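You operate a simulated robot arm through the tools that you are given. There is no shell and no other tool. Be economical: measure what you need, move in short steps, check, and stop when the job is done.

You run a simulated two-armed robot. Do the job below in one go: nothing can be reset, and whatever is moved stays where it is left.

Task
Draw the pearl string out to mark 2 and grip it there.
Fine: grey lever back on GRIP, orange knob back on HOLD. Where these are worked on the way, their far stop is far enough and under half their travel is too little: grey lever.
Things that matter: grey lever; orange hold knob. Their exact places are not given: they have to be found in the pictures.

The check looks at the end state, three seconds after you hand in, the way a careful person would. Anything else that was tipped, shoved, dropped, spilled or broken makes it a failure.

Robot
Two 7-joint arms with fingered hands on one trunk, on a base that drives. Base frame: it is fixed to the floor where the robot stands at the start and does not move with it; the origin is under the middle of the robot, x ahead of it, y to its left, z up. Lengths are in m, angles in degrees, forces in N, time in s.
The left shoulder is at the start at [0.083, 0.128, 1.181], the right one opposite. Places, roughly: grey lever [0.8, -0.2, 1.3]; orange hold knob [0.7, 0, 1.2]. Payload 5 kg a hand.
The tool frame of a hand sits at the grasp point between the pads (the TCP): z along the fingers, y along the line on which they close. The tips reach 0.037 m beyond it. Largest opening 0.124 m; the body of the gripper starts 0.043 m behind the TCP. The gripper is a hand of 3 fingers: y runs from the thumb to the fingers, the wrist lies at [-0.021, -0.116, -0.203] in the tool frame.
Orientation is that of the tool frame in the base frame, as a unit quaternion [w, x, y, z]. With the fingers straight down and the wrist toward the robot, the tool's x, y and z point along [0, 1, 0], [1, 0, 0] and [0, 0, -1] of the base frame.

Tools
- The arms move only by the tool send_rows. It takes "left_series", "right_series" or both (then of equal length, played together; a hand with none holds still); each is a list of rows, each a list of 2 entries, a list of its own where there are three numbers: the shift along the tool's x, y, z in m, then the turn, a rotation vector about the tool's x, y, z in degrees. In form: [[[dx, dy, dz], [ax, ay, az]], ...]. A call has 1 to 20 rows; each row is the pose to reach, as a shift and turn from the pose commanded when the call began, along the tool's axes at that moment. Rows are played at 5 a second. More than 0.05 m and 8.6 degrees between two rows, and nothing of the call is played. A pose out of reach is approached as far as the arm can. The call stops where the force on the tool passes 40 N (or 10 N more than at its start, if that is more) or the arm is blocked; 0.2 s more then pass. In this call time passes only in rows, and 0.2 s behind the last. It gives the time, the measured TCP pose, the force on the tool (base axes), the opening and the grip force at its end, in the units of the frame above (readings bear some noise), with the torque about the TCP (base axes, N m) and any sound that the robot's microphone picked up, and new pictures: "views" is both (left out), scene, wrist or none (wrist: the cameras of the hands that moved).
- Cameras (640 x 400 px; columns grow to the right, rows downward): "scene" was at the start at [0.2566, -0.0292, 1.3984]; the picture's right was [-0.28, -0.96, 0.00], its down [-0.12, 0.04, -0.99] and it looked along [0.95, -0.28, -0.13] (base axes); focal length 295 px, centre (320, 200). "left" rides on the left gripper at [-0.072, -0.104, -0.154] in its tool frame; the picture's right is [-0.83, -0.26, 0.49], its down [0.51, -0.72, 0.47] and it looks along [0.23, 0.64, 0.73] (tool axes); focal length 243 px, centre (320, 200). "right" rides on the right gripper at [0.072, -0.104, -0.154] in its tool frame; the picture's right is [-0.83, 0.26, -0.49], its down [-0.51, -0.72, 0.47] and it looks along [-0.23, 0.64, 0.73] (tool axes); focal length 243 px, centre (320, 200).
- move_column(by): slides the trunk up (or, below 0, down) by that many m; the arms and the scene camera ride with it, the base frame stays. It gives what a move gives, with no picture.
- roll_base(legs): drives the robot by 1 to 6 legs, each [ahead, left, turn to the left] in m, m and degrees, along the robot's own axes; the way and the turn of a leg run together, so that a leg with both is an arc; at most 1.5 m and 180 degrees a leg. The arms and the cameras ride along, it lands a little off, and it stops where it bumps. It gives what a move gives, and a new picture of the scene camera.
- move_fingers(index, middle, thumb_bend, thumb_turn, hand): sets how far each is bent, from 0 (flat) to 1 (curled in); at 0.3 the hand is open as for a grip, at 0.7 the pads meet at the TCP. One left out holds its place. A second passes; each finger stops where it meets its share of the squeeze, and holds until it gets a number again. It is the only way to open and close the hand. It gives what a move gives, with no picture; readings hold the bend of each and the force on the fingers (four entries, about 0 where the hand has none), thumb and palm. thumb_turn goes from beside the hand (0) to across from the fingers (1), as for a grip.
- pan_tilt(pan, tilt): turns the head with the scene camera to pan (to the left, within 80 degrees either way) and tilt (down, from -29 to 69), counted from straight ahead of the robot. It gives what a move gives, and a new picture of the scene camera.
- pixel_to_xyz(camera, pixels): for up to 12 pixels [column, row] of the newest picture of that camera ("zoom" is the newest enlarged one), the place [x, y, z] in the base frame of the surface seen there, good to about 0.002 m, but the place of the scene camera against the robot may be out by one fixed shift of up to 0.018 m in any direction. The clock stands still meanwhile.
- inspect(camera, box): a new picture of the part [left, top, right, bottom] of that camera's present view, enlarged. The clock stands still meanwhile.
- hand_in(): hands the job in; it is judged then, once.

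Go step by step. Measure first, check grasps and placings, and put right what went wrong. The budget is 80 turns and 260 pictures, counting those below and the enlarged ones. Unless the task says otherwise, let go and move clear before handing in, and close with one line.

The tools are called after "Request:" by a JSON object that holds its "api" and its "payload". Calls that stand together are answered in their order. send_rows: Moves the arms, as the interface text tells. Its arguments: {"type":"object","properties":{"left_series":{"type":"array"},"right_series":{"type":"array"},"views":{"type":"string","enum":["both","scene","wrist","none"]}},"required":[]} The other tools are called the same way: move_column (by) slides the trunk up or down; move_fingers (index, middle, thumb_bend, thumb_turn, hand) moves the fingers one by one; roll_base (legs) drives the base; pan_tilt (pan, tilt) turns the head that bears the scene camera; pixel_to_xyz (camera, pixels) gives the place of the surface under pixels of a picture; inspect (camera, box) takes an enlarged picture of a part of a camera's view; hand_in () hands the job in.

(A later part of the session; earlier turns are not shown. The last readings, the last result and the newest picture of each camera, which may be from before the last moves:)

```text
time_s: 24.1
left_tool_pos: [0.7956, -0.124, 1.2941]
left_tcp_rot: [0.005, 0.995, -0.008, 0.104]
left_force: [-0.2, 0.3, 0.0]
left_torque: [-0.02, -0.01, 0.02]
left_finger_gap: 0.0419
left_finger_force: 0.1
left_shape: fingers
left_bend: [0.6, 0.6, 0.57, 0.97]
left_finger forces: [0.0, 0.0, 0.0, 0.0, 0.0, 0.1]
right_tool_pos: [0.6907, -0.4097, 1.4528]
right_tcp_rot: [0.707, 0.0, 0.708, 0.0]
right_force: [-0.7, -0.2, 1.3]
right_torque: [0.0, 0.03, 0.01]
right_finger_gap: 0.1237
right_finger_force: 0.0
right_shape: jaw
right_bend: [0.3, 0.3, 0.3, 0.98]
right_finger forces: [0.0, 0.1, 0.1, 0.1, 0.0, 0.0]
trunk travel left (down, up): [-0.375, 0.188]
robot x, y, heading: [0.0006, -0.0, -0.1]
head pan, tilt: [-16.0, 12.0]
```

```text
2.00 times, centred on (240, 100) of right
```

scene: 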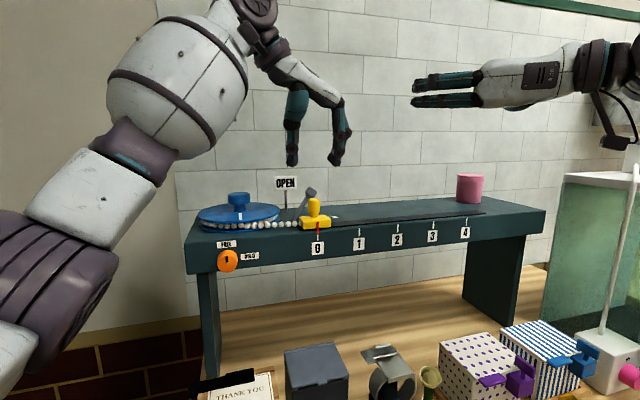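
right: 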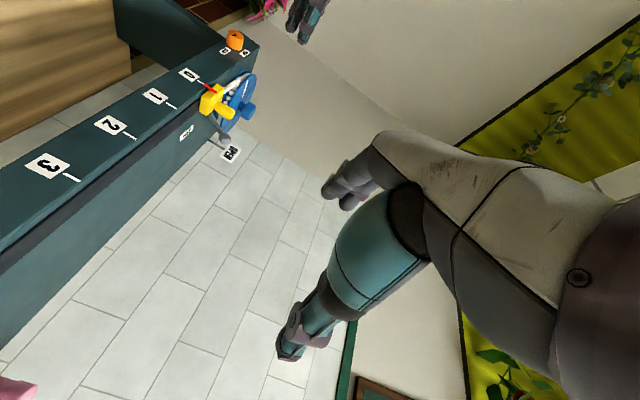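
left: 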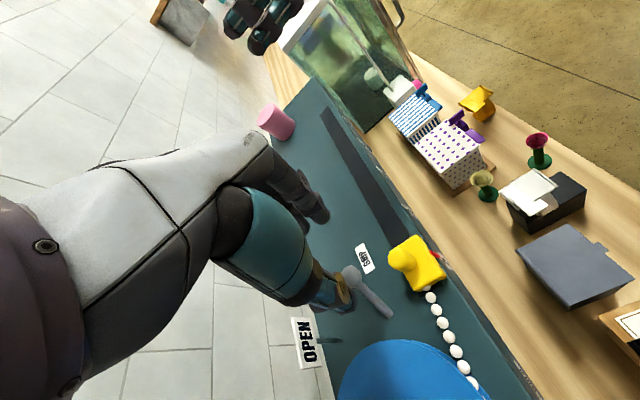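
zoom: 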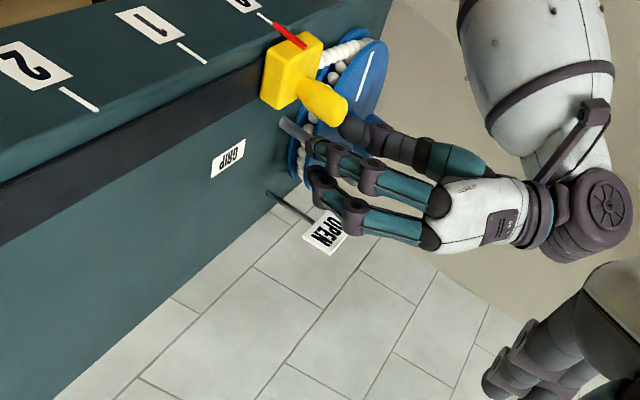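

The lever follows easily and stands upright now. Continue toward +y to its stop.

Request:
{"api": "send_rows", "payload": {"left_series": [[[0, -0.008, 0], [0, 0, 0]], [[0, -0.016, 0], [0, 0, 0]], [[0, -0.024, 0], [0, 0, 0]], [[0, -0.032, 0.001], [0, 0, 0]]], "views": "none"}}

Request:
{"api": "inspect", "payload": {"camera": "scene", "box": [220, 120, 400, 250]}}

Request:
{"api": "inspect", "payload": {"camera": "right", "box": [120, 0, 360, 200]}}

```text
time_s: 25.1
left_tool_pos: [0.7955, -0.0983, 1.2926]
left_tcp_rot: [0.005, 0.994, -0.008, 0.106]
left_force: [-4.0, -16.8, 2.4]
left_torque: [-0.28, -0.03, -0.33]
left_finger_gap: 0.0468
left_finger_force: 8.8
left_shape: fingers
left_bend: [0.57, 0.54, 0.57, 0.97]
left_finger forces: [6.5, 10.8, 0.1, 0.1, 0.1, 0.0]
right_tool_pos: [0.6892, -0.4148, 1.4521]
right_tcp_rot: [0.708, 0.001, 0.706, 0.0]
right_force: [-0.3, -0.8, 0.3]
right_torque: [-0.01, 0.03, 0.0]
right_finger_gap: 0.1238
right_finger_force: 0.0
right_shape: jaw
right_bend: [0.3, 0.3, 0.3, 0.98]
right_finger forces: [0.0, 0.0, 0.1, 0.1, 0.1, 0.0]
trunk travel left (down, up): [-0.375, 0.188]
robot x, y, heading: [0.0004, 0.0046, -0.2]
head pan, tilt: [-16.0, 12.0]
```

```text
3.08 times, centred on (310, 185) of scene
```

zoom: 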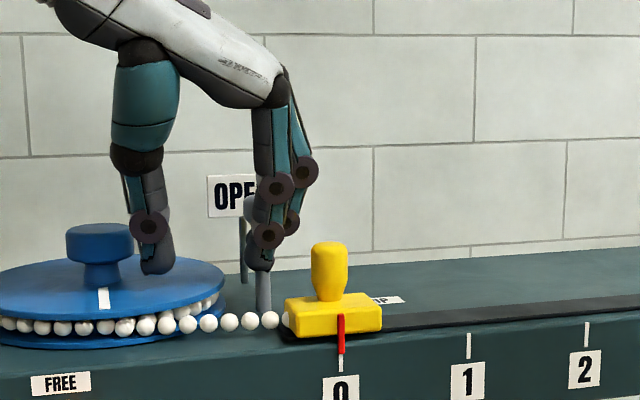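

```text
2.00 times, centred on (240, 100) of right
```

zoom: 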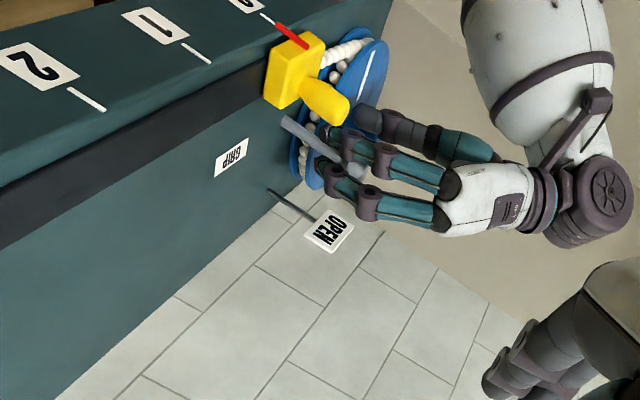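

The lever now rests upright against its stop, in line with the OPEN sign. I'll ease off the lever, lift the left hand clear, then measure the yellow slide.

Request:
{"api": "send_rows", "payload": {"left_series": [[[0, 0.009, 0], [0, 0, 0]], [[0, 0.009, -0.03], [0, 0, 0]], [[0, 0.009, -0.06], [0, 0, 0]], [[0, 0.0, -0.1], [0, 0, 0]], [[0, -0.03, -0.13], [0, 0, 0]]], "views": "wrist"}}

Request:
{"api": "inspect", "payload": {"camera": "scene", "box": [270, 170, 370, 240]}}

Request:
{"api": "pixel_to_xyz", "payload": {"camera": "zoom", "pixels": [[275, 200], [275, 230], [275, 260], [275, 285], [275, 300], [275, 320], [205, 330], [345, 310], [250, 230], [300, 230], [300, 330], [275, 340]]}}

```text
time_s: 26.3
left_tool_pos: [0.7725, -0.0597, 1.4195]
left_tcp_rot: [0.007, 0.995, -0.007, 0.104]
left_force: [-0.1, 0.9, -0.4]
left_torque: [0.0, -0.03, 0.0]
left_finger_gap: 0.0418
left_finger_force: 0.0
left_shape: fingers
left_bend: [0.6, 0.6, 0.57, 0.97]
left_finger forces: [0.1, 0.1, 0.0, 0.0, 0.0, 0.0]
right_tool_pos: [0.6919, -0.4101, 1.4548]
right_tcp_rot: [0.707, 0.0, 0.707, 0.0]
right_force: [-0.1, -0.2, 0.2]
right_torque: [-0.04, 0.0, -0.04]
right_finger_gap: 0.1238
right_finger_force: 0.1
right_shape: jaw
right_bend: [0.3, 0.3, 0.3, 0.98]
right_finger forces: [0.1, 0.0, 0.0, 0.1, 0.0, 0.1]
trunk travel left (down, up): [-0.375, 0.188]
robot x, y, heading: [-0.0007, 0.0035, 0.1]
head pan, tilt: [-16.0, 12.0]
```

left: 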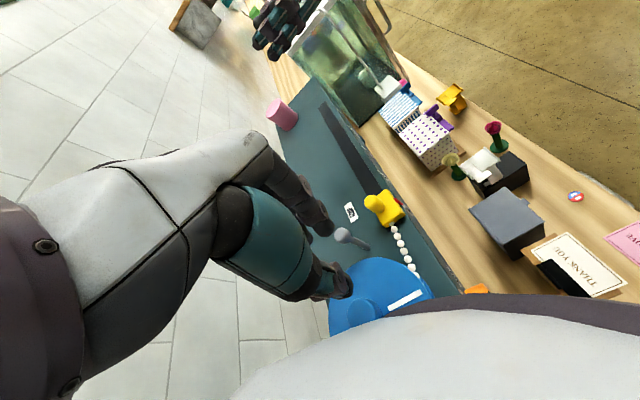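

```text
5.71 times, centred on (320, 205) of scene
```

zoom: 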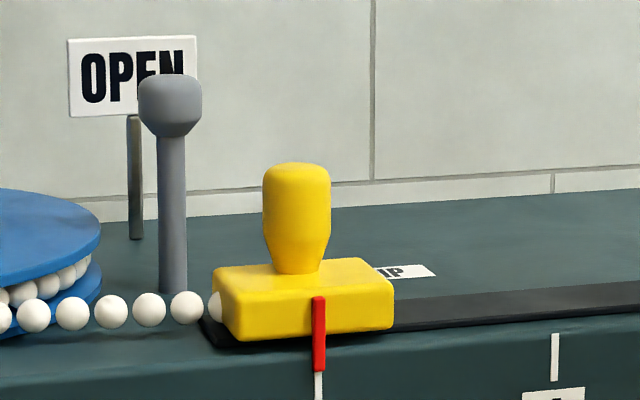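

```text
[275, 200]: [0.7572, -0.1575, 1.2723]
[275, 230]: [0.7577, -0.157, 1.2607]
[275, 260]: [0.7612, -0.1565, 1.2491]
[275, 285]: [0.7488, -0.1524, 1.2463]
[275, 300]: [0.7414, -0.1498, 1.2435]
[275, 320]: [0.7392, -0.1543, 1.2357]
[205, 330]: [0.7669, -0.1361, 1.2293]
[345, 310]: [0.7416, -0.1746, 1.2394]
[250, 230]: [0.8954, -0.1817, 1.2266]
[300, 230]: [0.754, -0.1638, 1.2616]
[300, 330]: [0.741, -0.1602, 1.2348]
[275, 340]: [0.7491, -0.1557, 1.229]
```

Slide knob centre ≈(0.757,-0.156), z 1.243–1.282 (scene shift removed). I'll pre-shape the right hand to a 7 cm gap and bring it in front of the knob.

Request:
{"api": "move_fingers", "payload": {"hand": "right", "index": 0.5, "middle": 0.5, "thumb_bend": 0.5}}

Request:
{"api": "send_rows", "payload": {"right_series": [[[0, 0, -0.04], [0, 0, 0]], [[0.03, 0.03, -0.06], [0, 0, 0]], [[0.055, 0.067, -0.072], [0, 0, 0]], [[0.08, 0.105, -0.072], [0, 0, 0]], [[0.105, 0.142, -0.072], [0, 0, 0]], [[0.13, 0.18, -0.072], [0, 0, 0]], [[0.155, 0.218, -0.072], [0, 0, 0]], [[0.18, 0.255, -0.072], [0, 0, 0]]], "views": "both"}}

```text
time_s: 27.3
left_tool_pos: [0.7703, -0.0607, 1.4194]
left_tcp_rot: [0.005, 0.995, -0.007, 0.104]
left_force: [-0.1, 0.3, 0.5]
left_torque: [0.03, 0.0, 0.02]
left_finger_gap: 0.0421
left_finger_force: 0.2
left_shape: fingers
left_bend: [0.6, 0.6, 0.57, 0.97]
left_finger forces: [0.0, 0.0, 0.1, 0.1, 0.1, 0.0]
right_tool_pos: [0.6903, -0.4116, 1.4533]
right_tcp_rot: [0.706, -0.001, 0.708, 0.0]
right_force: [-0.4, 0.4, -0.3]
right_torque: [0.0, 0.0, 0.02]
right_finger_gap: 0.0686
right_finger_force: 0.0
right_shape: fingers
right_bend: [0.5, 0.5, 0.5, 0.98]
right_finger forces: [0.0, 0.0, 0.0, 0.0, 0.0, 0.0]
trunk travel left (down, up): [-0.375, 0.188]
robot x, y, heading: [-0.0014, 0.0042, 0.0]
head pan, tilt: [-16.0, 12.0]
```

```text
time_s: 29.1
left_tool_pos: [0.7742, -0.0594, 1.4186]
left_tcp_rot: [0.006, 0.995, -0.007, 0.103]
left_force: [0.1, 0.3, -0.8]
left_torque: [-0.02, 0.03, 0.01]
left_finger_gap: 0.0417
left_finger_force: 0.0
left_shape: fingers
left_bend: [0.6, 0.6, 0.57, 0.97]
left_finger forces: [0.0, 0.1, 0.0, 0.1, 0.0, 0.1]
right_tool_pos: [0.621, -0.1561, 1.2717]
right_tcp_rot: [0.707, 0.001, 0.708, 0.0]
right_force: [0.1, 0.3, -1.0]
right_torque: [0.02, 0.02, -0.01]
right_finger_gap: 0.0683
right_finger_force: 0.0
right_shape: fingers
right_bend: [0.5, 0.5, 0.5, 0.98]
right_finger forces: [0.0, 0.1, 0.1, 0.0, 0.1, 0.1]
trunk travel left (down, up): [-0.375, 0.188]
robot x, y, heading: [-0.0016, 0.004, -0.1]
head pan, tilt: [-16.0, 12.0]
```

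scene: 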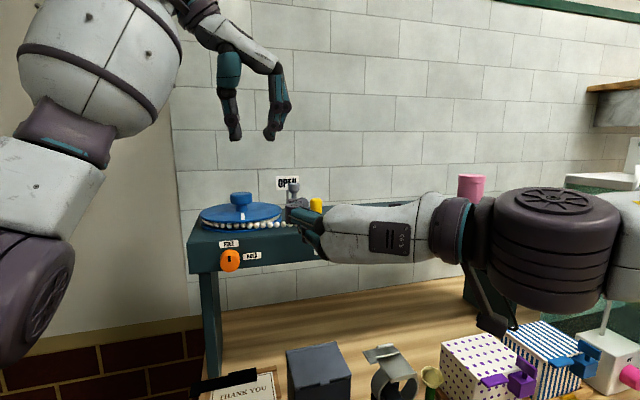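
right: 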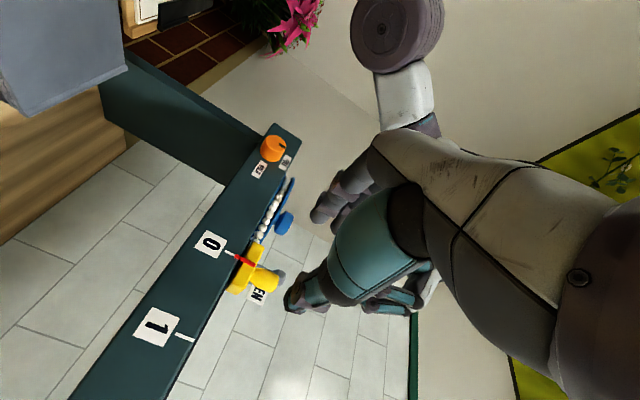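

The right hand is aligned in front of the knob at z≈1.272. Advance to x≈0.742.

Request:
{"api": "send_rows", "payload": {"right_series": [[[0, 0, 0.04], [0, 0, 0]], [[-0.002, 0, 0.07], [0, 0, 0]], [[-0.002, 0, 0.095], [0, 0, 0]], [[-0.002, 0, 0.11], [0, 0, 0]], [[-0.002, 0, 0.121], [0, 0, 0]]], "views": "both"}}

Request:
{"api": "inspect", "payload": {"camera": "right", "box": [180, 100, 420, 300]}}

Request:
{"api": "inspect", "payload": {"camera": "left", "box": [300, 130, 500, 300]}}

```text
time_s: 30.3
left_tool_pos: [0.772, -0.061, 1.4185]
left_tcp_rot: [0.006, 0.995, -0.007, 0.104]
left_force: [-0.2, 0.6, 0.3]
left_torque: [0.02, 0.0, -0.01]
left_finger_gap: 0.0416
left_finger_force: 0.1
left_shape: fingers
left_bend: [0.6, 0.6, 0.57, 0.97]
left_finger forces: [0.0, 0.0, 0.1, 0.1, 0.0, 0.1]
right_tool_pos: [0.7406, -0.1554, 1.2749]
right_tcp_rot: [0.707, 0.0, 0.707, 0.001]
right_force: [-0.2, 0.1, 0.7]
right_torque: [-0.02, 0.02, 0.0]
right_finger_gap: 0.0684
right_finger_force: 0.0
right_shape: fingers
right_bend: [0.5, 0.5, 0.5, 0.98]
right_finger forces: [0.1, 0.0, 0.0, 0.1, 0.1, 0.0]
trunk travel left (down, up): [-0.375, 0.188]
robot x, y, heading: [-0.0, 0.0014, 0.1]
head pan, tilt: [-16.0, 12.0]
```

scene: 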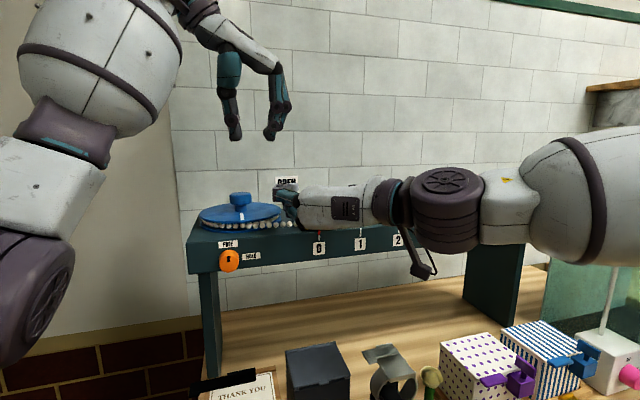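
right: 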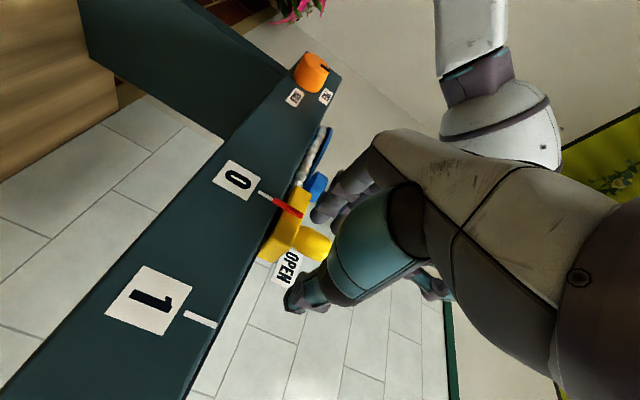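

```text
2.00 times, centred on (300, 200) of right
```

zoom: 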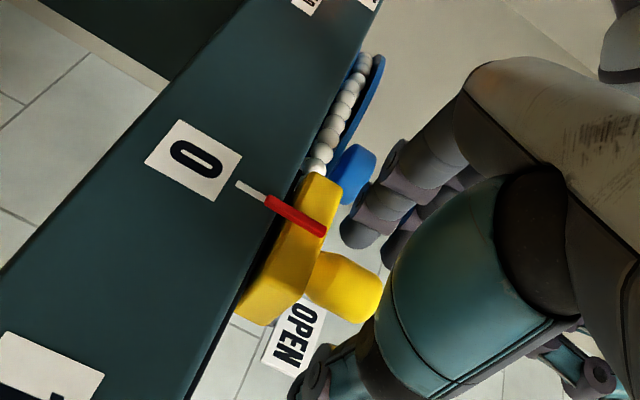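

```text
2.35 times, centred on (400, 215) of left
```

zoom: 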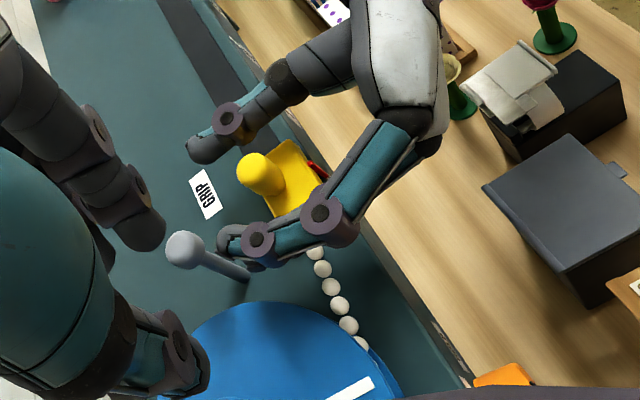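

The left camera shows thumb and fingers on either side of the yellow knob. Close the right hand.

Request:
{"api": "move_fingers", "payload": {"hand": "right", "index": 0.7, "middle": 0.7, "thumb_bend": 0.7}}

Request:
{"api": "inspect", "payload": {"camera": "left", "box": [300, 130, 500, 300]}}

```text
time_s: 31.3
left_tool_pos: [0.771, -0.0628, 1.4183]
left_tcp_rot: [0.005, 0.994, -0.008, 0.104]
left_force: [-0.5, 0.7, 1.5]
left_torque: [0.02, 0.0, -0.03]
left_finger_gap: 0.0416
left_finger_force: 0.1
left_shape: fingers
left_bend: [0.6, 0.6, 0.57, 0.97]
left_finger forces: [0.1, 0.1, 0.0, 0.0, 0.0, 0.1]
right_tool_pos: [0.7411, -0.1574, 1.2751]
right_tcp_rot: [0.707, 0.001, 0.707, 0.0]
right_force: [2.2, -5.5, 1.6]
right_torque: [-0.06, -0.05, -0.06]
right_finger_gap: 0.013
right_finger_force: 3.4
right_shape: fingers
right_bend: [0.7, 0.7, 0.67, 0.98]
right_finger forces: [0.0, 0.0, 0.0, 0.0, 6.3, 0.1]
trunk travel left (down, up): [-0.375, 0.188]
robot x, y, heading: [0.0021, 0.0005, 0.1]
head pan, tilt: [-16.0, 12.0]
```

```text
2.35 times, centred on (400, 215) of left
```

zoom: 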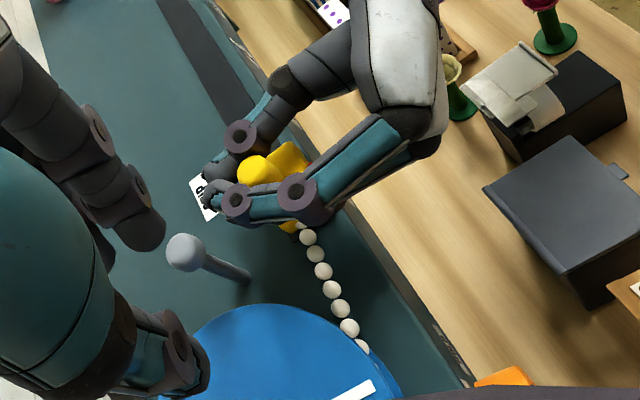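

The knob is caged between thumb and curled fingers, with only the thumb pressing. I'll squeeze the fingers slightly more for a firmer hold.

Request:
{"api": "move_fingers", "payload": {"hand": "right", "index": 0.8, "middle": 0.8}}

Request:
{"api": "inspect", "payload": {"camera": "left", "box": [300, 130, 500, 300]}}

Request:
{"api": "inspect", "payload": {"camera": "right", "box": [100, 100, 340, 300]}}

```text
time_s: 32.3
left_tool_pos: [0.7728, -0.0602, 1.4174]
left_tcp_rot: [0.005, 0.995, -0.007, 0.104]
left_force: [-0.6, -0.1, 0.0]
left_torque: [0.0, 0.03, 0.01]
left_finger_gap: 0.0419
left_finger_force: 0.1
left_shape: fingers
left_bend: [0.6, 0.6, 0.57, 0.97]
left_finger forces: [0.0, 0.0, 0.0, 0.0, 0.1, 0.0]
right_tool_pos: [0.7434, -0.1566, 1.2741]
right_tcp_rot: [0.707, 0.001, 0.707, 0.0]
right_force: [17.3, -1.2, 7.7]
right_torque: [-0.02, -0.24, -0.03]
right_finger_gap: 0.008
right_finger_force: 10.6
right_shape: fingers
right_bend: [0.75, 0.8, 0.67, 0.98]
right_finger forces: [15.6, 0.0, 0.0, 0.0, 6.2, 0.0]
trunk travel left (down, up): [-0.375, 0.188]
robot x, y, heading: [0.0026, 0.003, -0.1]
head pan, tilt: [-16.0, 12.0]
```

```text
2.35 times, centred on (400, 215) of left
```

zoom: 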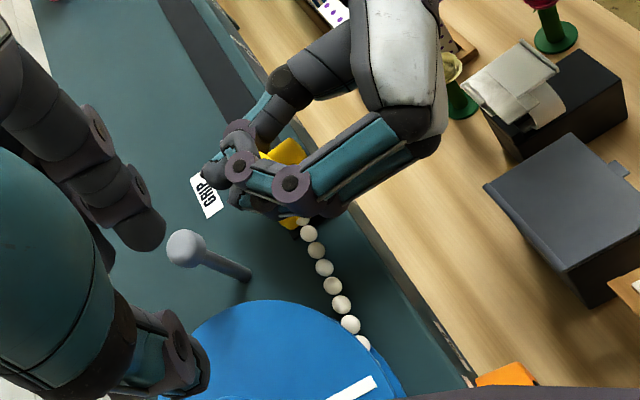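

```text
2.00 times, centred on (220, 200) of right
```

zoom: 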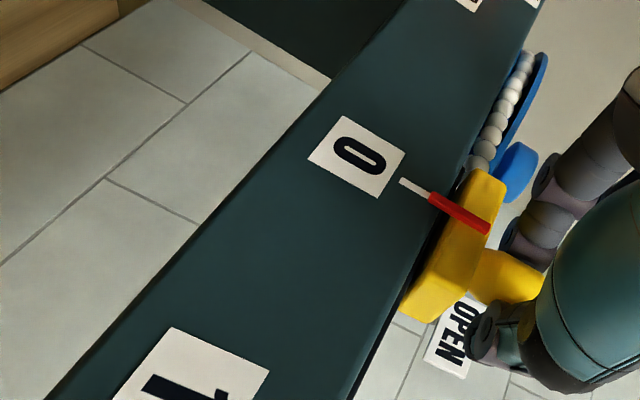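

The index now presses over the knob's top-back, so I'll return to the gentler cage and start drawing toward -y, watching that the slide follows.

Request:
{"api": "move_fingers", "payload": {"hand": "right", "index": 0.69, "middle": 0.72}}

Request:
{"api": "send_rows", "payload": {"right_series": [[[0, -0.01, 0], [0, 0, 0]], [[0, -0.02, 0], [0, 0, 0]], [[0, -0.03, 0], [0, 0, 0]]], "views": "wrist"}}

Request:
{"api": "inspect", "payload": {"camera": "left", "box": [300, 130, 500, 300]}}

```text
time_s: 33.3
left_tool_pos: [0.7707, -0.0625, 1.4187]
left_tcp_rot: [0.005, 0.994, -0.007, 0.105]
left_force: [0.1, -0.4, 0.2]
left_torque: [0.0, -0.01, 0.0]
left_finger_gap: 0.0417
left_finger_force: 0.0
left_shape: fingers
left_bend: [0.6, 0.6, 0.57, 0.97]
left_finger forces: [0.0, 0.1, 0.1, 0.1, 0.0, 0.0]
right_tool_pos: [0.7412, -0.1576, 1.2754]
right_tcp_rot: [0.707, 0.002, 0.707, 0.0]
right_force: [1.4, -6.5, -1.0]
right_torque: [-0.03, 0.02, -0.05]
right_finger_gap: 0.0147
right_finger_force: 3.4
right_shape: fingers
right_bend: [0.69, 0.72, 0.66, 0.97]
right_finger forces: [0.0, 0.0, 0.0, 0.0, 5.7, 0.0]
trunk travel left (down, up): [-0.375, 0.188]
robot x, y, heading: [-0.0006, 0.0009, 0.0]
head pan, tilt: [-16.0, 12.0]
```

```text
time_s: 34.1
left_tool_pos: [0.7715, -0.0619, 1.4185]
left_tcp_rot: [0.005, 0.995, -0.008, 0.104]
left_force: [-0.1, -0.4, 0.2]
left_torque: [0.01, -0.02, 0.0]
left_finger_gap: 0.0417
left_finger_force: 0.0
left_shape: fingers
left_bend: [0.6, 0.6, 0.57, 0.97]
left_finger forces: [0.1, 0.0, 0.0, 0.1, 0.1, 0.0]
right_tool_pos: [0.7409, -0.1873, 1.2767]
right_tcp_rot: [0.707, 0.0, 0.707, -0.001]
right_force: [0.7, -0.4, -1.9]
right_torque: [0.04, 0.0, 0.01]
right_finger_gap: 0.0104
right_finger_force: 0.8
right_shape: fingers
right_bend: [0.68, 0.72, 0.69, 0.97]
right_finger forces: [1.1, 0.0, 0.1, 0.1, 1.4, 0.1]
trunk travel left (down, up): [-0.375, 0.188]
robot x, y, heading: [0.0026, 0.001, -0.1]
head pan, tilt: [-16.0, 12.0]
```

right: 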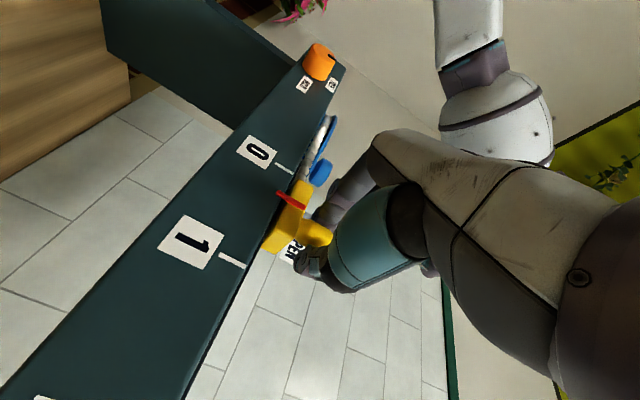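

```text
2.35 times, centred on (400, 215) of left
```

zoom: 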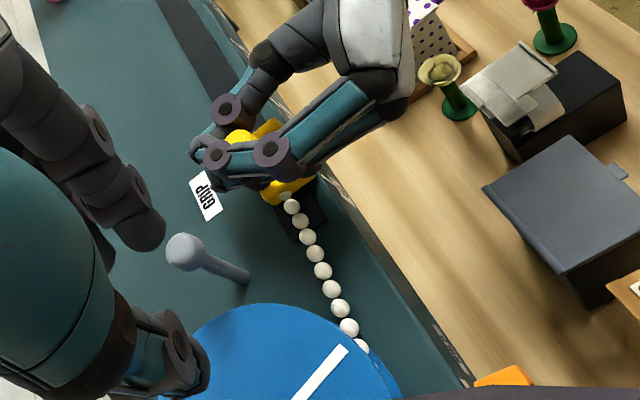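

The slide and string follow, and the reel turns. I'll draw another 0.12 m and then compare pointer and mark 2.

Request:
{"api": "send_rows", "payload": {"right_series": [[[0, -0.015, 0], [0, 0, 0]], [[0, -0.03, 0], [0, 0, 0]], [[0, -0.045, 0], [0, 0, 0]], [[0, -0.06, 0], [0, 0, 0]], [[0, -0.075, 0], [0, 0, 0]], [[0, -0.09, 0], [0, 0, 0]], [[0, -0.105, 0], [0, 0, 0]], [[0, -0.115, 0], [0, 0, 0]], [[0, -0.12, 0], [0, 0, 0]]], "views": "both"}}

Request:
{"api": "inspect", "payload": {"camera": "right", "box": [150, 120, 350, 290]}}

Request:
{"api": "inspect", "payload": {"camera": "scene", "box": [220, 170, 440, 290]}}

```text
time_s: 36.1
left_tool_pos: [0.7719, -0.0616, 1.4194]
left_tcp_rot: [0.005, 0.995, -0.007, 0.104]
left_force: [0.0, 0.1, 0.9]
left_torque: [0.01, 0.02, 0.0]
left_finger_gap: 0.0418
left_finger_force: 0.1
left_shape: fingers
left_bend: [0.6, 0.6, 0.57, 0.97]
left_finger forces: [0.0, 0.0, 0.1, 0.0, 0.0, 0.1]
right_tool_pos: [0.7405, -0.3062, 1.2752]
right_tcp_rot: [0.708, 0.0, 0.707, 0.0]
right_force: [1.6, 0.0, 1.7]
right_torque: [-0.02, -0.03, 0.02]
right_finger_gap: 0.0109
right_finger_force: 1.4
right_shape: fingers
right_bend: [0.68, 0.72, 0.69, 0.98]
right_finger forces: [1.6, 0.1, 0.0, 0.0, 1.2, 0.0]
trunk travel left (down, up): [-0.375, 0.188]
robot x, y, heading: [0.0033, 0.0003, 0.0]
head pan, tilt: [-16.0, 12.0]
```

scene: 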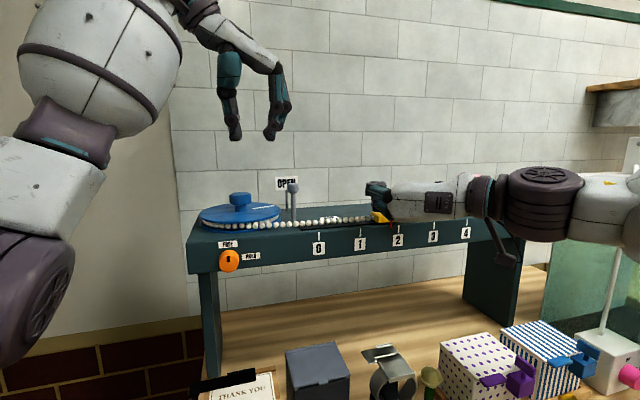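
right: 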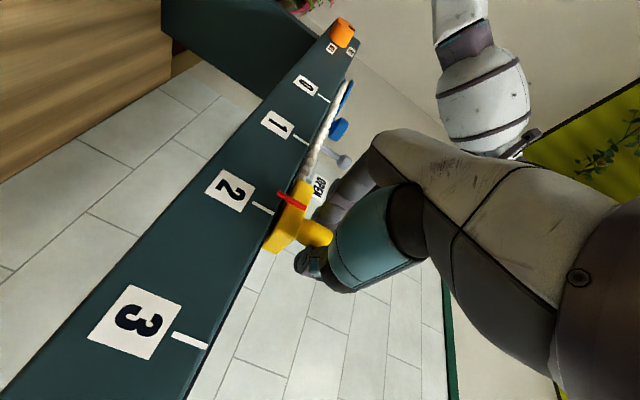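

```text
2.35 times, centred on (250, 205) of right
```

zoom: 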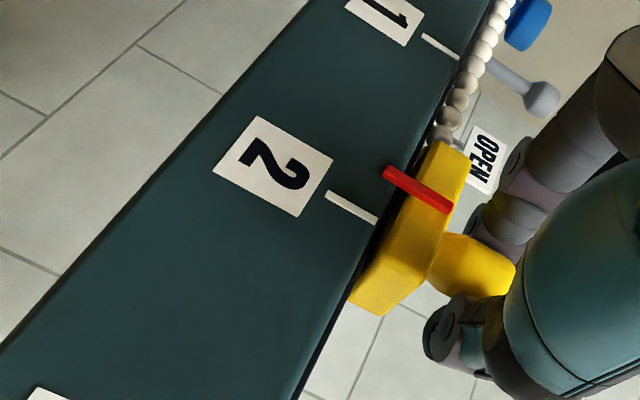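

```text
2.91 times, centred on (330, 230) of scene
```

zoom: 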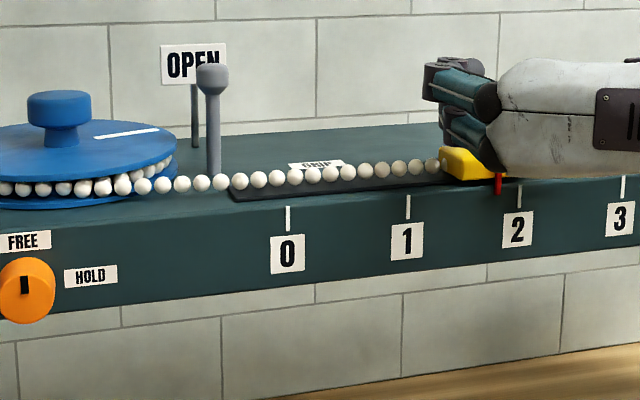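

The pointer is just short of mark 2. I'll measure the pointer against the mark-2 line with the right camera.

Request:
{"api": "inspect", "payload": {"camera": "right", "box": [230, 170, 310, 230]}}

Request:
{"api": "pixel_to_xyz", "payload": {"camera": "right", "pixels": [[254.5, 202.5], [263, 207.5], [271, 212.5], [278.5, 193.5], [285, 197], [291, 200], [297, 204], [301, 206]]}}

Request:
{"api": "pixel_to_xyz", "payload": {"camera": "scene", "pixels": [[391.5, 231], [391.5, 233], [391.5, 229], [398.5, 231], [398.5, 229], [360, 234], [318.5, 239]]}}

```text
6.67 times, centred on (270, 200) of right
```

zoom: 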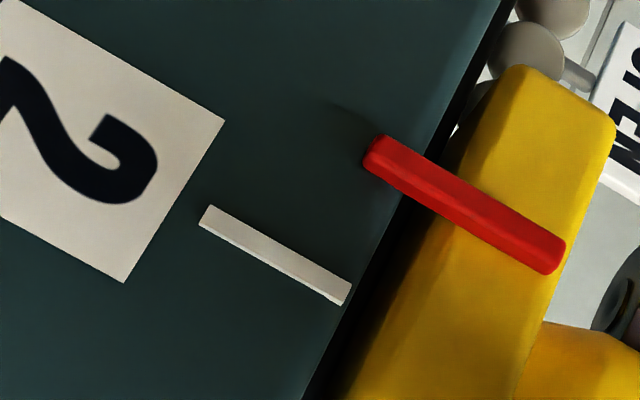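

```text
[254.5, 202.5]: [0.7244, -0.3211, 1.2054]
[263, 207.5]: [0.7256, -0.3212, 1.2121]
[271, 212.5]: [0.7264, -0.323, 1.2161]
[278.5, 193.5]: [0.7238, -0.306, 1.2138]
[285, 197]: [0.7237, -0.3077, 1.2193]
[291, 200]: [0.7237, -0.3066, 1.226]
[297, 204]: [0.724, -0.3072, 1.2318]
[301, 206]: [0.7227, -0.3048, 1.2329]
```

```text
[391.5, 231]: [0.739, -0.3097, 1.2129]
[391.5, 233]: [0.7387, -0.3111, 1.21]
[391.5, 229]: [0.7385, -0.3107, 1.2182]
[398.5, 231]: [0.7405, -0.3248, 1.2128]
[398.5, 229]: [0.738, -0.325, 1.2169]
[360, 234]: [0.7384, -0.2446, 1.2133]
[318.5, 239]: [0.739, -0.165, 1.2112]
```

The pointer is at y≈-0.3067 and mark 2 at y≈-0.3217, so I'll draw 14.5 mm more.

Request:
{"api": "send_rows", "payload": {"right_series": [[[0, -0.007, 0], [0, 0, 0]], [[0, -0.0145, 0], [0, 0, 0]], [[0, -0.0145, 0], [0, 0, 0]]], "views": "both"}}

Request:
{"api": "inspect", "payload": {"camera": "right", "box": [230, 160, 310, 220]}}

Request:
{"api": "inspect", "payload": {"camera": "scene", "box": [360, 205, 440, 255]}}

```text
time_s: 36.9
left_tool_pos: [0.7705, -0.0613, 1.4193]
left_tcp_rot: [0.006, 0.995, -0.008, 0.104]
left_force: [0.2, -0.8, 0.5]
left_torque: [-0.02, 0.0, -0.02]
left_finger_gap: 0.0418
left_finger_force: 0.0
left_shape: fingers
left_bend: [0.6, 0.6, 0.57, 0.97]
left_finger forces: [0.0, 0.1, 0.1, 0.0, 0.0, 0.1]
right_tool_pos: [0.7406, -0.3217, 1.2754]
right_tcp_rot: [0.707, -0.001, 0.707, 0.0]
right_force: [1.2, -0.1, -0.2]
right_torque: [-0.02, 0.0, -0.02]
right_finger_gap: 0.0109
right_finger_force: 1.4
right_shape: fingers
right_bend: [0.68, 0.72, 0.69, 0.97]
right_finger forces: [1.2, 0.0, 0.0, 0.0, 1.5, 0.0]
trunk travel left (down, up): [-0.375, 0.188]
robot x, y, heading: [0.002, -0.0006, -0.1]
head pan, tilt: [-16.0, 12.0]
```

scene: 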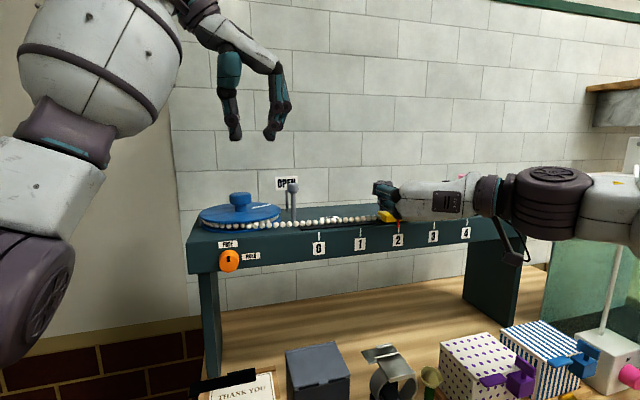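
right: 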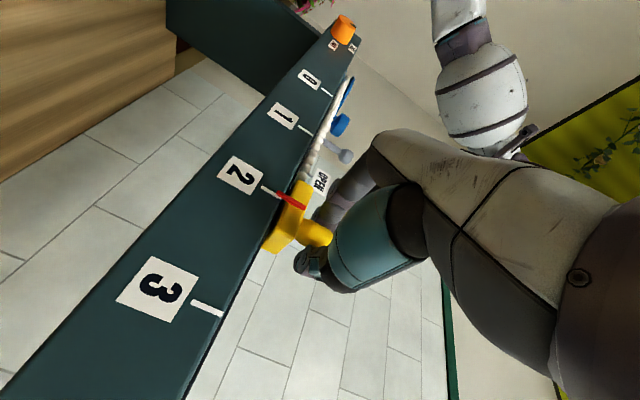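

```text
6.67 times, centred on (270, 190) of right
```

zoom: 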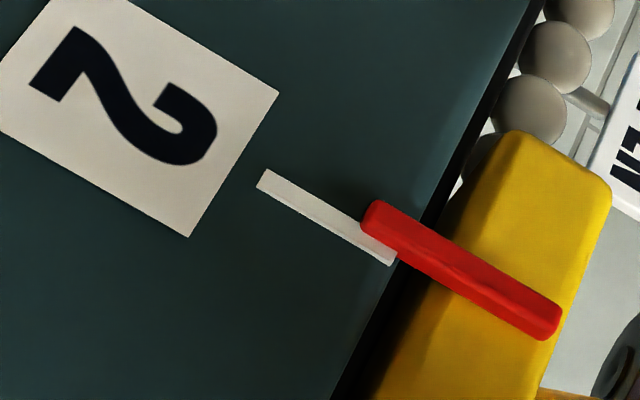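

```text
8.00 times, centred on (400, 230) of scene
```

zoom: 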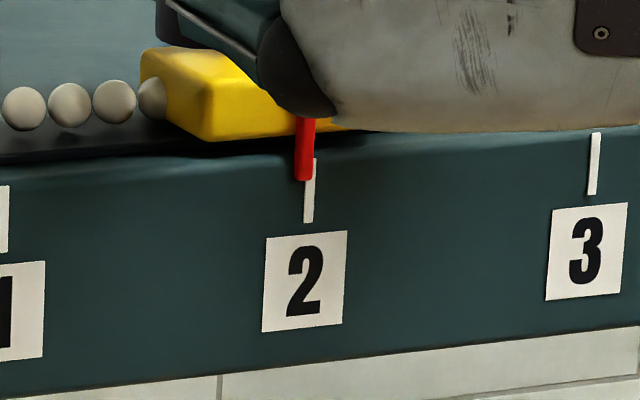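

The pointer is still about 2 mm short; measure again.

Request:
{"api": "pixel_to_xyz", "payload": {"camera": "right", "pixels": [[263, 187.5], [267, 190], [271, 193], [275, 195], [278, 192.5], [283, 195.5], [289, 199], [295, 203], [299, 205]]}}

Request:
{"api": "pixel_to_xyz", "payload": {"camera": "zoom", "pixels": [[304, 130], [304, 150], [304, 170], [309, 190], [308, 205], [308, 215]]}}

```text
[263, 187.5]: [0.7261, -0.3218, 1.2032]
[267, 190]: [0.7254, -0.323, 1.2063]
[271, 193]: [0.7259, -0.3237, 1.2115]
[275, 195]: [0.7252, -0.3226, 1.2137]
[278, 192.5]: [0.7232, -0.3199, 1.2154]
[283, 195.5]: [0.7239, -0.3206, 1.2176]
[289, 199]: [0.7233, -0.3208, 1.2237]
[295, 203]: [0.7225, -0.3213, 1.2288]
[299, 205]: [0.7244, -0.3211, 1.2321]
```

```text
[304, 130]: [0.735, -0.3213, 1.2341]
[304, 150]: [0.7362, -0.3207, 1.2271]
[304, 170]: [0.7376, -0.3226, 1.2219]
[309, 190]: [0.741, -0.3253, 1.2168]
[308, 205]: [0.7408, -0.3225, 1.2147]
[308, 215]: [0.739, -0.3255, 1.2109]
```

Pointer -0.3207 versus line about -0.323; draw another 2.2 mm.

Request:
{"api": "send_rows", "payload": {"right_series": [[[0, -0.0022, 0], [0, 0, 0]], [[0, -0.0022, 0], [0, 0, 0]]], "views": "none"}}

Request:
{"api": "inspect", "payload": {"camera": "right", "box": [230, 160, 310, 220]}}

Request:
{"api": "inspect", "payload": {"camera": "scene", "box": [360, 205, 440, 255]}}

Request:
{"api": "pixel_to_xyz", "payload": {"camera": "zoom", "pixels": [[309, 130], [309, 140], [309, 150], [309, 160], [309, 170], [309, 190], [309, 198], [308, 205], [308, 210], [308, 215]]}}

```text
time_s: 37.5
left_tool_pos: [0.7718, -0.0608, 1.4185]
left_tcp_rot: [0.005, 0.994, -0.008, 0.105]
left_force: [0.7, 0.4, 0.0]
left_torque: [0.0, -0.01, 0.02]
left_finger_gap: 0.0419
left_finger_force: 0.0
left_shape: fingers
left_bend: [0.6, 0.6, 0.57, 0.97]
left_finger forces: [0.0, 0.0, 0.0, 0.0, 0.1, 0.1]
right_tool_pos: [0.7404, -0.3229, 1.2752]
right_tcp_rot: [0.707, 0.0, 0.707, 0.0]
right_force: [0.6, 0.2, -0.7]
right_torque: [0.01, 0.01, 0.0]
right_finger_gap: 0.011
right_finger_force: 1.0
right_shape: fingers
right_bend: [0.68, 0.72, 0.69, 0.97]
right_finger forces: [1.4, 0.0, 0.1, 0.1, 1.1, 0.0]
trunk travel left (down, up): [-0.375, 0.188]
robot x, y, heading: [0.0001, -0.0028, -0.0]
head pan, tilt: [-16.0, 12.0]
```

```text
6.67 times, centred on (270, 190) of right
```

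zoom: 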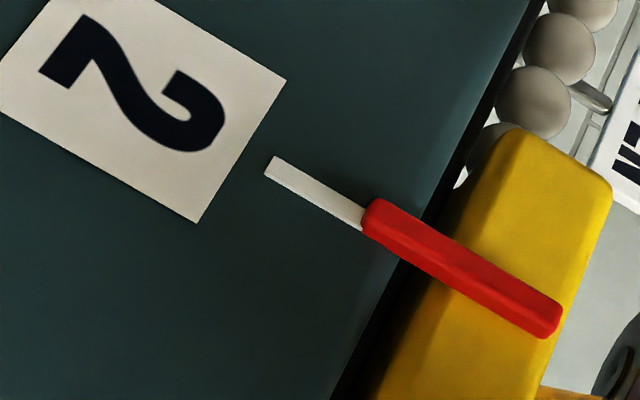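

```text
8.00 times, centred on (400, 230) of scene
```

zoom: 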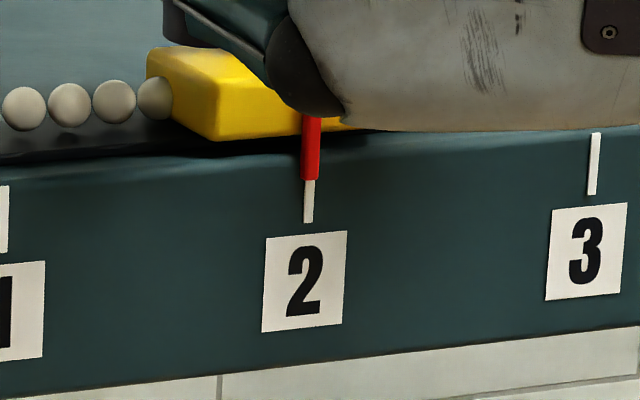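

```text
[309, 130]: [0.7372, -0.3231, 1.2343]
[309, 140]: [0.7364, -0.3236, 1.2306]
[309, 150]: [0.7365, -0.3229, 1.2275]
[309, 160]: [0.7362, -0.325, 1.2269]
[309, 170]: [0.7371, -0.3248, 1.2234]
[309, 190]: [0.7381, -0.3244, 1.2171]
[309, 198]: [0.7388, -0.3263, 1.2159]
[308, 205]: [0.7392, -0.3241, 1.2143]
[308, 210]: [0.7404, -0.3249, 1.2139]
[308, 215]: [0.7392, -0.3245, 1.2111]
```

The pointer lines up with mark 2 in both views. I'll keep the right hand there as a hold and locate the upright lever ball for the left hand.

Request:
{"api": "inspect", "payload": {"camera": "left", "box": [300, 180, 460, 300]}}

Request:
{"api": "pixel_to_xyz", "payload": {"camera": "zoom", "pixels": [[165, 220], [180, 215], [155, 225], [215, 245], [260, 265]]}}

```text
3.33 times, centred on (380, 240) of left
```

zoom: 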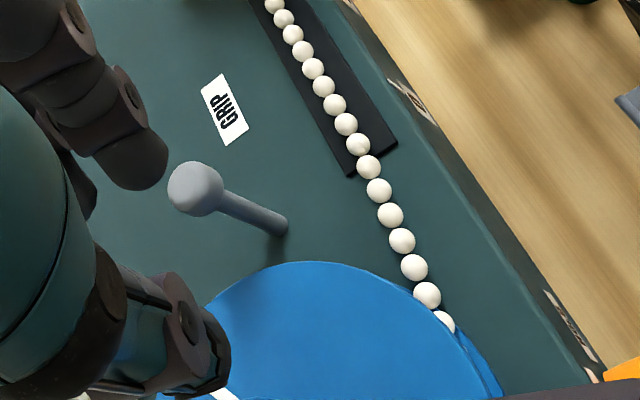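

```text
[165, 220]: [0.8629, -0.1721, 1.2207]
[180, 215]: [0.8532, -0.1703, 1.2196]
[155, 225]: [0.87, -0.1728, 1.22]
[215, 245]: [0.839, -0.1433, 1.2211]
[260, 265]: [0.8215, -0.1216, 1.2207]
```

Request:
{"api": "pixel_to_xyz", "payload": {"camera": "zoom", "pixels": [[197, 190], [180, 190], [212, 190], [197, 172], [240, 207], [275, 225], [225, 110]]}}

```text
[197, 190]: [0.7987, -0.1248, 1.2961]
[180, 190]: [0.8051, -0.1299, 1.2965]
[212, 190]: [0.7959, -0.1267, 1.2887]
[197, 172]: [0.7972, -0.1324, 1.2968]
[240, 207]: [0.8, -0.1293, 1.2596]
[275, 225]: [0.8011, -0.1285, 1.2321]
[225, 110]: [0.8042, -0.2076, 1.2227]
```

The upright ball is at ≈(0.803,-0.129,1.287). I'll lower the left hand over it with the thumb on the +y side.

Request:
{"api": "send_rows", "payload": {"left_series": [[[0.001, 0.035, 0.02], [0, 0, 0]], [[0.002, 0.061, 0.05], [0, 0, 0]], [[0.002, 0.061, 0.08], [0, 0, 0]], [[0.002, 0.061, 0.1], [0, 0, 0]], [[0.002, 0.061, 0.121], [0, 0, 0]]], "views": "none"}}

Request:
{"api": "inspect", "payload": {"camera": "scene", "box": [220, 120, 400, 250]}}

```text
time_s: 38.7
left_tool_pos: [0.7974, -0.1241, 1.3]
left_tcp_rot: [0.005, 0.995, -0.008, 0.104]
left_force: [-0.3, 0.1, 0.4]
left_torque: [0.0, 0.03, -0.03]
left_finger_gap: 0.0416
left_finger_force: 0.0
left_shape: fingers
left_bend: [0.6, 0.6, 0.57, 0.97]
left_finger forces: [0.0, 0.1, 0.0, 0.1, 0.1, 0.1]
right_tool_pos: [0.7408, -0.3237, 1.2753]
right_tcp_rot: [0.707, 0.0, 0.707, 0.0]
right_force: [-0.9, -1.3, 0.2]
right_torque: [0.04, -0.01, 0.0]
right_finger_gap: 0.0106
right_finger_force: 1.1
right_shape: fingers
right_bend: [0.68, 0.72, 0.69, 0.97]
right_finger forces: [0.8, 0.1, 0.0, 0.1, 1.2, 0.0]
trunk travel left (down, up): [-0.375, 0.188]
robot x, y, heading: [-0.0037, 0.0025, 0.1]
head pan, tilt: [-16.0, 12.0]
```

```text
3.08 times, centred on (310, 185) of scene
```

zoom: 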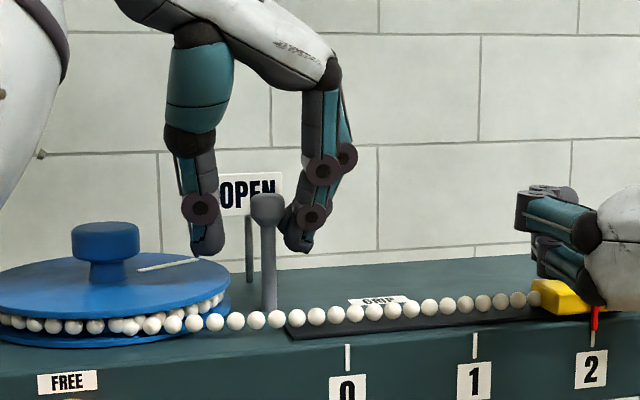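

The ball is between thumb and fingers; I'll push toward -y (GRIP) with the thumb, lowering slightly along the arc, until it meets its stop.

Request:
{"api": "send_rows", "payload": {"left_series": [[[0, 0.012, 0.001], [0, 0, 0]], [[0, 0.024, 0.002], [0, 0, 0]], [[0, 0.034, 0.004], [0, 0, 0]], [[0, 0.044, 0.006], [0, 0, 0]], [[0, 0.052, 0.008], [0, 0, 0]], [[0, 0.058, 0.01], [0, 0, 0]], [[0, 0.063, 0.011], [0, 0, 0]]], "views": "none"}}

Request:
{"api": "inspect", "payload": {"camera": "scene", "box": [220, 120, 400, 250]}}

Request:
{"api": "inspect", "payload": {"camera": "right", "box": [230, 40, 410, 220]}}

```text
time_s: 40.3
left_tool_pos: [0.7981, -0.1843, 1.2934]
left_tcp_rot: [0.006, 0.994, -0.007, 0.105]
left_force: [-2.2, 6.3, 8.6]
left_torque: [0.48, 0.05, 0.13]
left_finger_gap: 0.0486
left_finger_force: 4.6
left_shape: fingers
left_bend: [0.6, 0.6, 0.54, 0.97]
left_finger forces: [0.0, 0.0, 0.1, 0.0, 10.0, 0.0]
right_tool_pos: [0.739, -0.3223, 1.2755]
right_tcp_rot: [0.707, 0.0, 0.707, 0.0]
right_force: [2.1, -1.6, -1.8]
right_torque: [0.02, -0.01, 0.01]
right_finger_gap: 0.011
right_finger_force: 1.5
right_shape: fingers
right_bend: [0.68, 0.72, 0.69, 0.97]
right_finger forces: [0.8, 0.1, 0.0, 0.0, 2.3, 0.0]
trunk travel left (down, up): [-0.375, 0.188]
robot x, y, heading: [-0.0027, -0.0016, 0.2]
head pan, tilt: [-16.0, 12.0]
```

```text
3.08 times, centred on (310, 185) of scene
```

zoom: 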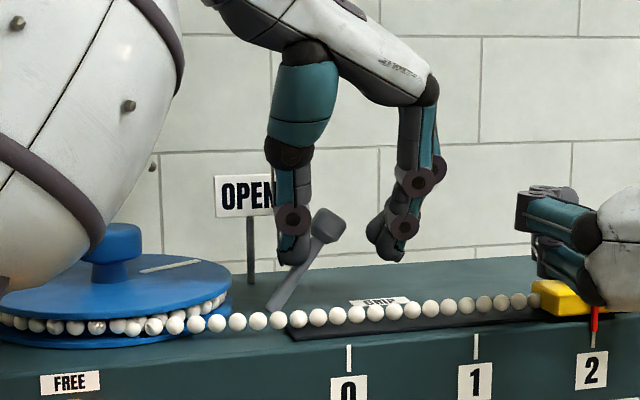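

```text
2.22 times, centred on (320, 130) of right
```

zoom: 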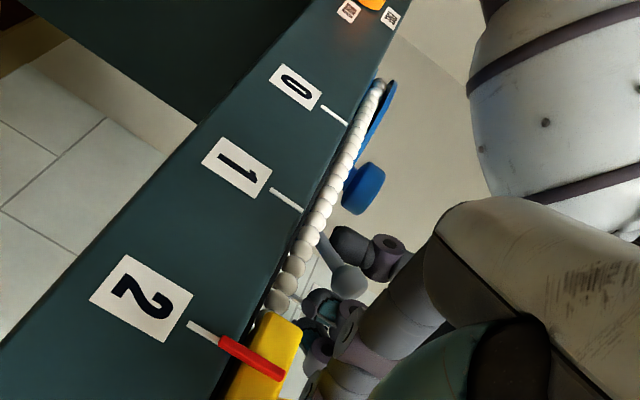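

The lever is back at its original GRIP lean with the thumb pressing at the stop. I'll ease the left hand off and lift it, and check the lever stays.

Request:
{"api": "send_rows", "payload": {"left_series": [[[0, -0.012, 0], [0, 0, 0]], [[0, -0.012, -0.03], [0, 0, 0]], [[0, -0.012, -0.06], [0, 0, 0]], [[0, -0.012, -0.1], [0, 0, 0]], [[0, -0.03, -0.14], [0, 0, 0]], [[-0.03, -0.05, -0.17], [0, 0, 0]]], "views": "none"}}

Request:
{"api": "inspect", "payload": {"camera": "scene", "box": [220, 120, 400, 250]}}

Request:
{"api": "move_fingers", "payload": {"hand": "right", "index": 0.5, "middle": 0.5, "thumb_bend": 0.5}}

Request:
{"api": "inspect", "payload": {"camera": "right", "box": [230, 120, 370, 250]}}

```text
time_s: 41.7
left_tool_pos: [0.7323, -0.1331, 1.4508]
left_tcp_rot: [0.005, 0.995, -0.007, 0.104]
left_force: [-0.1, 0.1, -0.5]
left_torque: [0.02, 0.01, 0.01]
left_finger_gap: 0.0418
left_finger_force: 0.1
left_shape: fingers
left_bend: [0.6, 0.6, 0.57, 0.97]
left_finger forces: [0.0, 0.1, 0.0, 0.0, 0.1, 0.0]
right_tool_pos: [0.7396, -0.3235, 1.2757]
right_tcp_rot: [0.708, 0.001, 0.706, -0.001]
right_force: [3.0, -0.6, 0.4]
right_torque: [0.02, -0.01, -0.05]
right_finger_gap: 0.0115
right_finger_force: 2.0
right_shape: fingers
right_bend: [0.68, 0.72, 0.69, 0.97]
right_finger forces: [1.3, 0.0, 0.0, 0.0, 1.7, 0.0]
trunk travel left (down, up): [-0.375, 0.188]
robot x, y, heading: [-0.0029, -0.0015, 0.1]
head pan, tilt: [-16.0, 12.0]
```

```text
3.08 times, centred on (310, 185) of scene
```

zoom: 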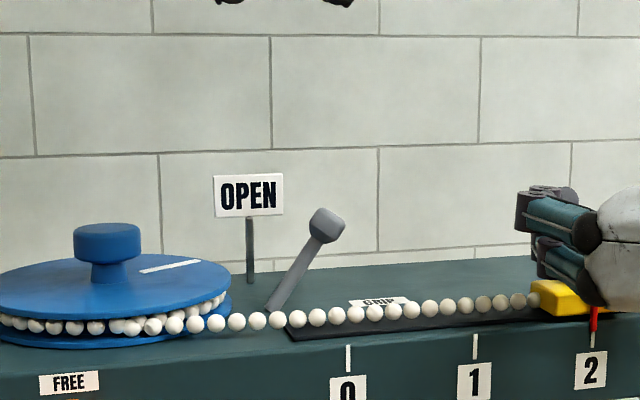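

```text
time_s: 42.7
left_tool_pos: [0.7328, -0.1345, 1.4507]
left_tcp_rot: [0.005, 0.995, -0.007, 0.104]
left_force: [-0.2, 0.2, -0.3]
left_torque: [-0.01, -0.03, 0.0]
left_finger_gap: 0.0416
left_finger_force: 0.0
left_shape: fingers
left_bend: [0.6, 0.6, 0.57, 0.97]
left_finger forces: [0.1, 0.1, 0.0, 0.0, 0.0, 0.1]
right_tool_pos: [0.7389, -0.3234, 1.2748]
right_tcp_rot: [0.707, 0.0, 0.707, 0.0]
right_force: [-0.1, 0.0, 0.0]
right_torque: [-0.04, 0.03, 0.0]
right_finger_gap: 0.0672
right_finger_force: 0.1
right_shape: fingers
right_bend: [0.5, 0.5, 0.5, 0.97]
right_finger forces: [0.0, 0.0, 0.0, 0.1, 0.0, 0.1]
trunk travel left (down, up): [-0.375, 0.188]
robot x, y, heading: [-0.0031, 0.0015, 0.0]
head pan, tilt: [-16.0, 12.0]
```

```text
3.08 times, centred on (300, 185) of right
```

zoom: 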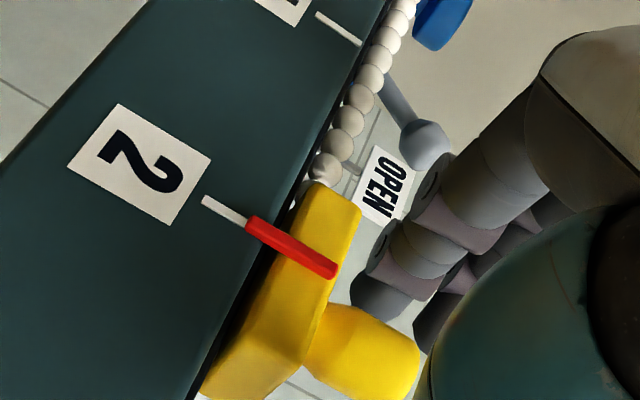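

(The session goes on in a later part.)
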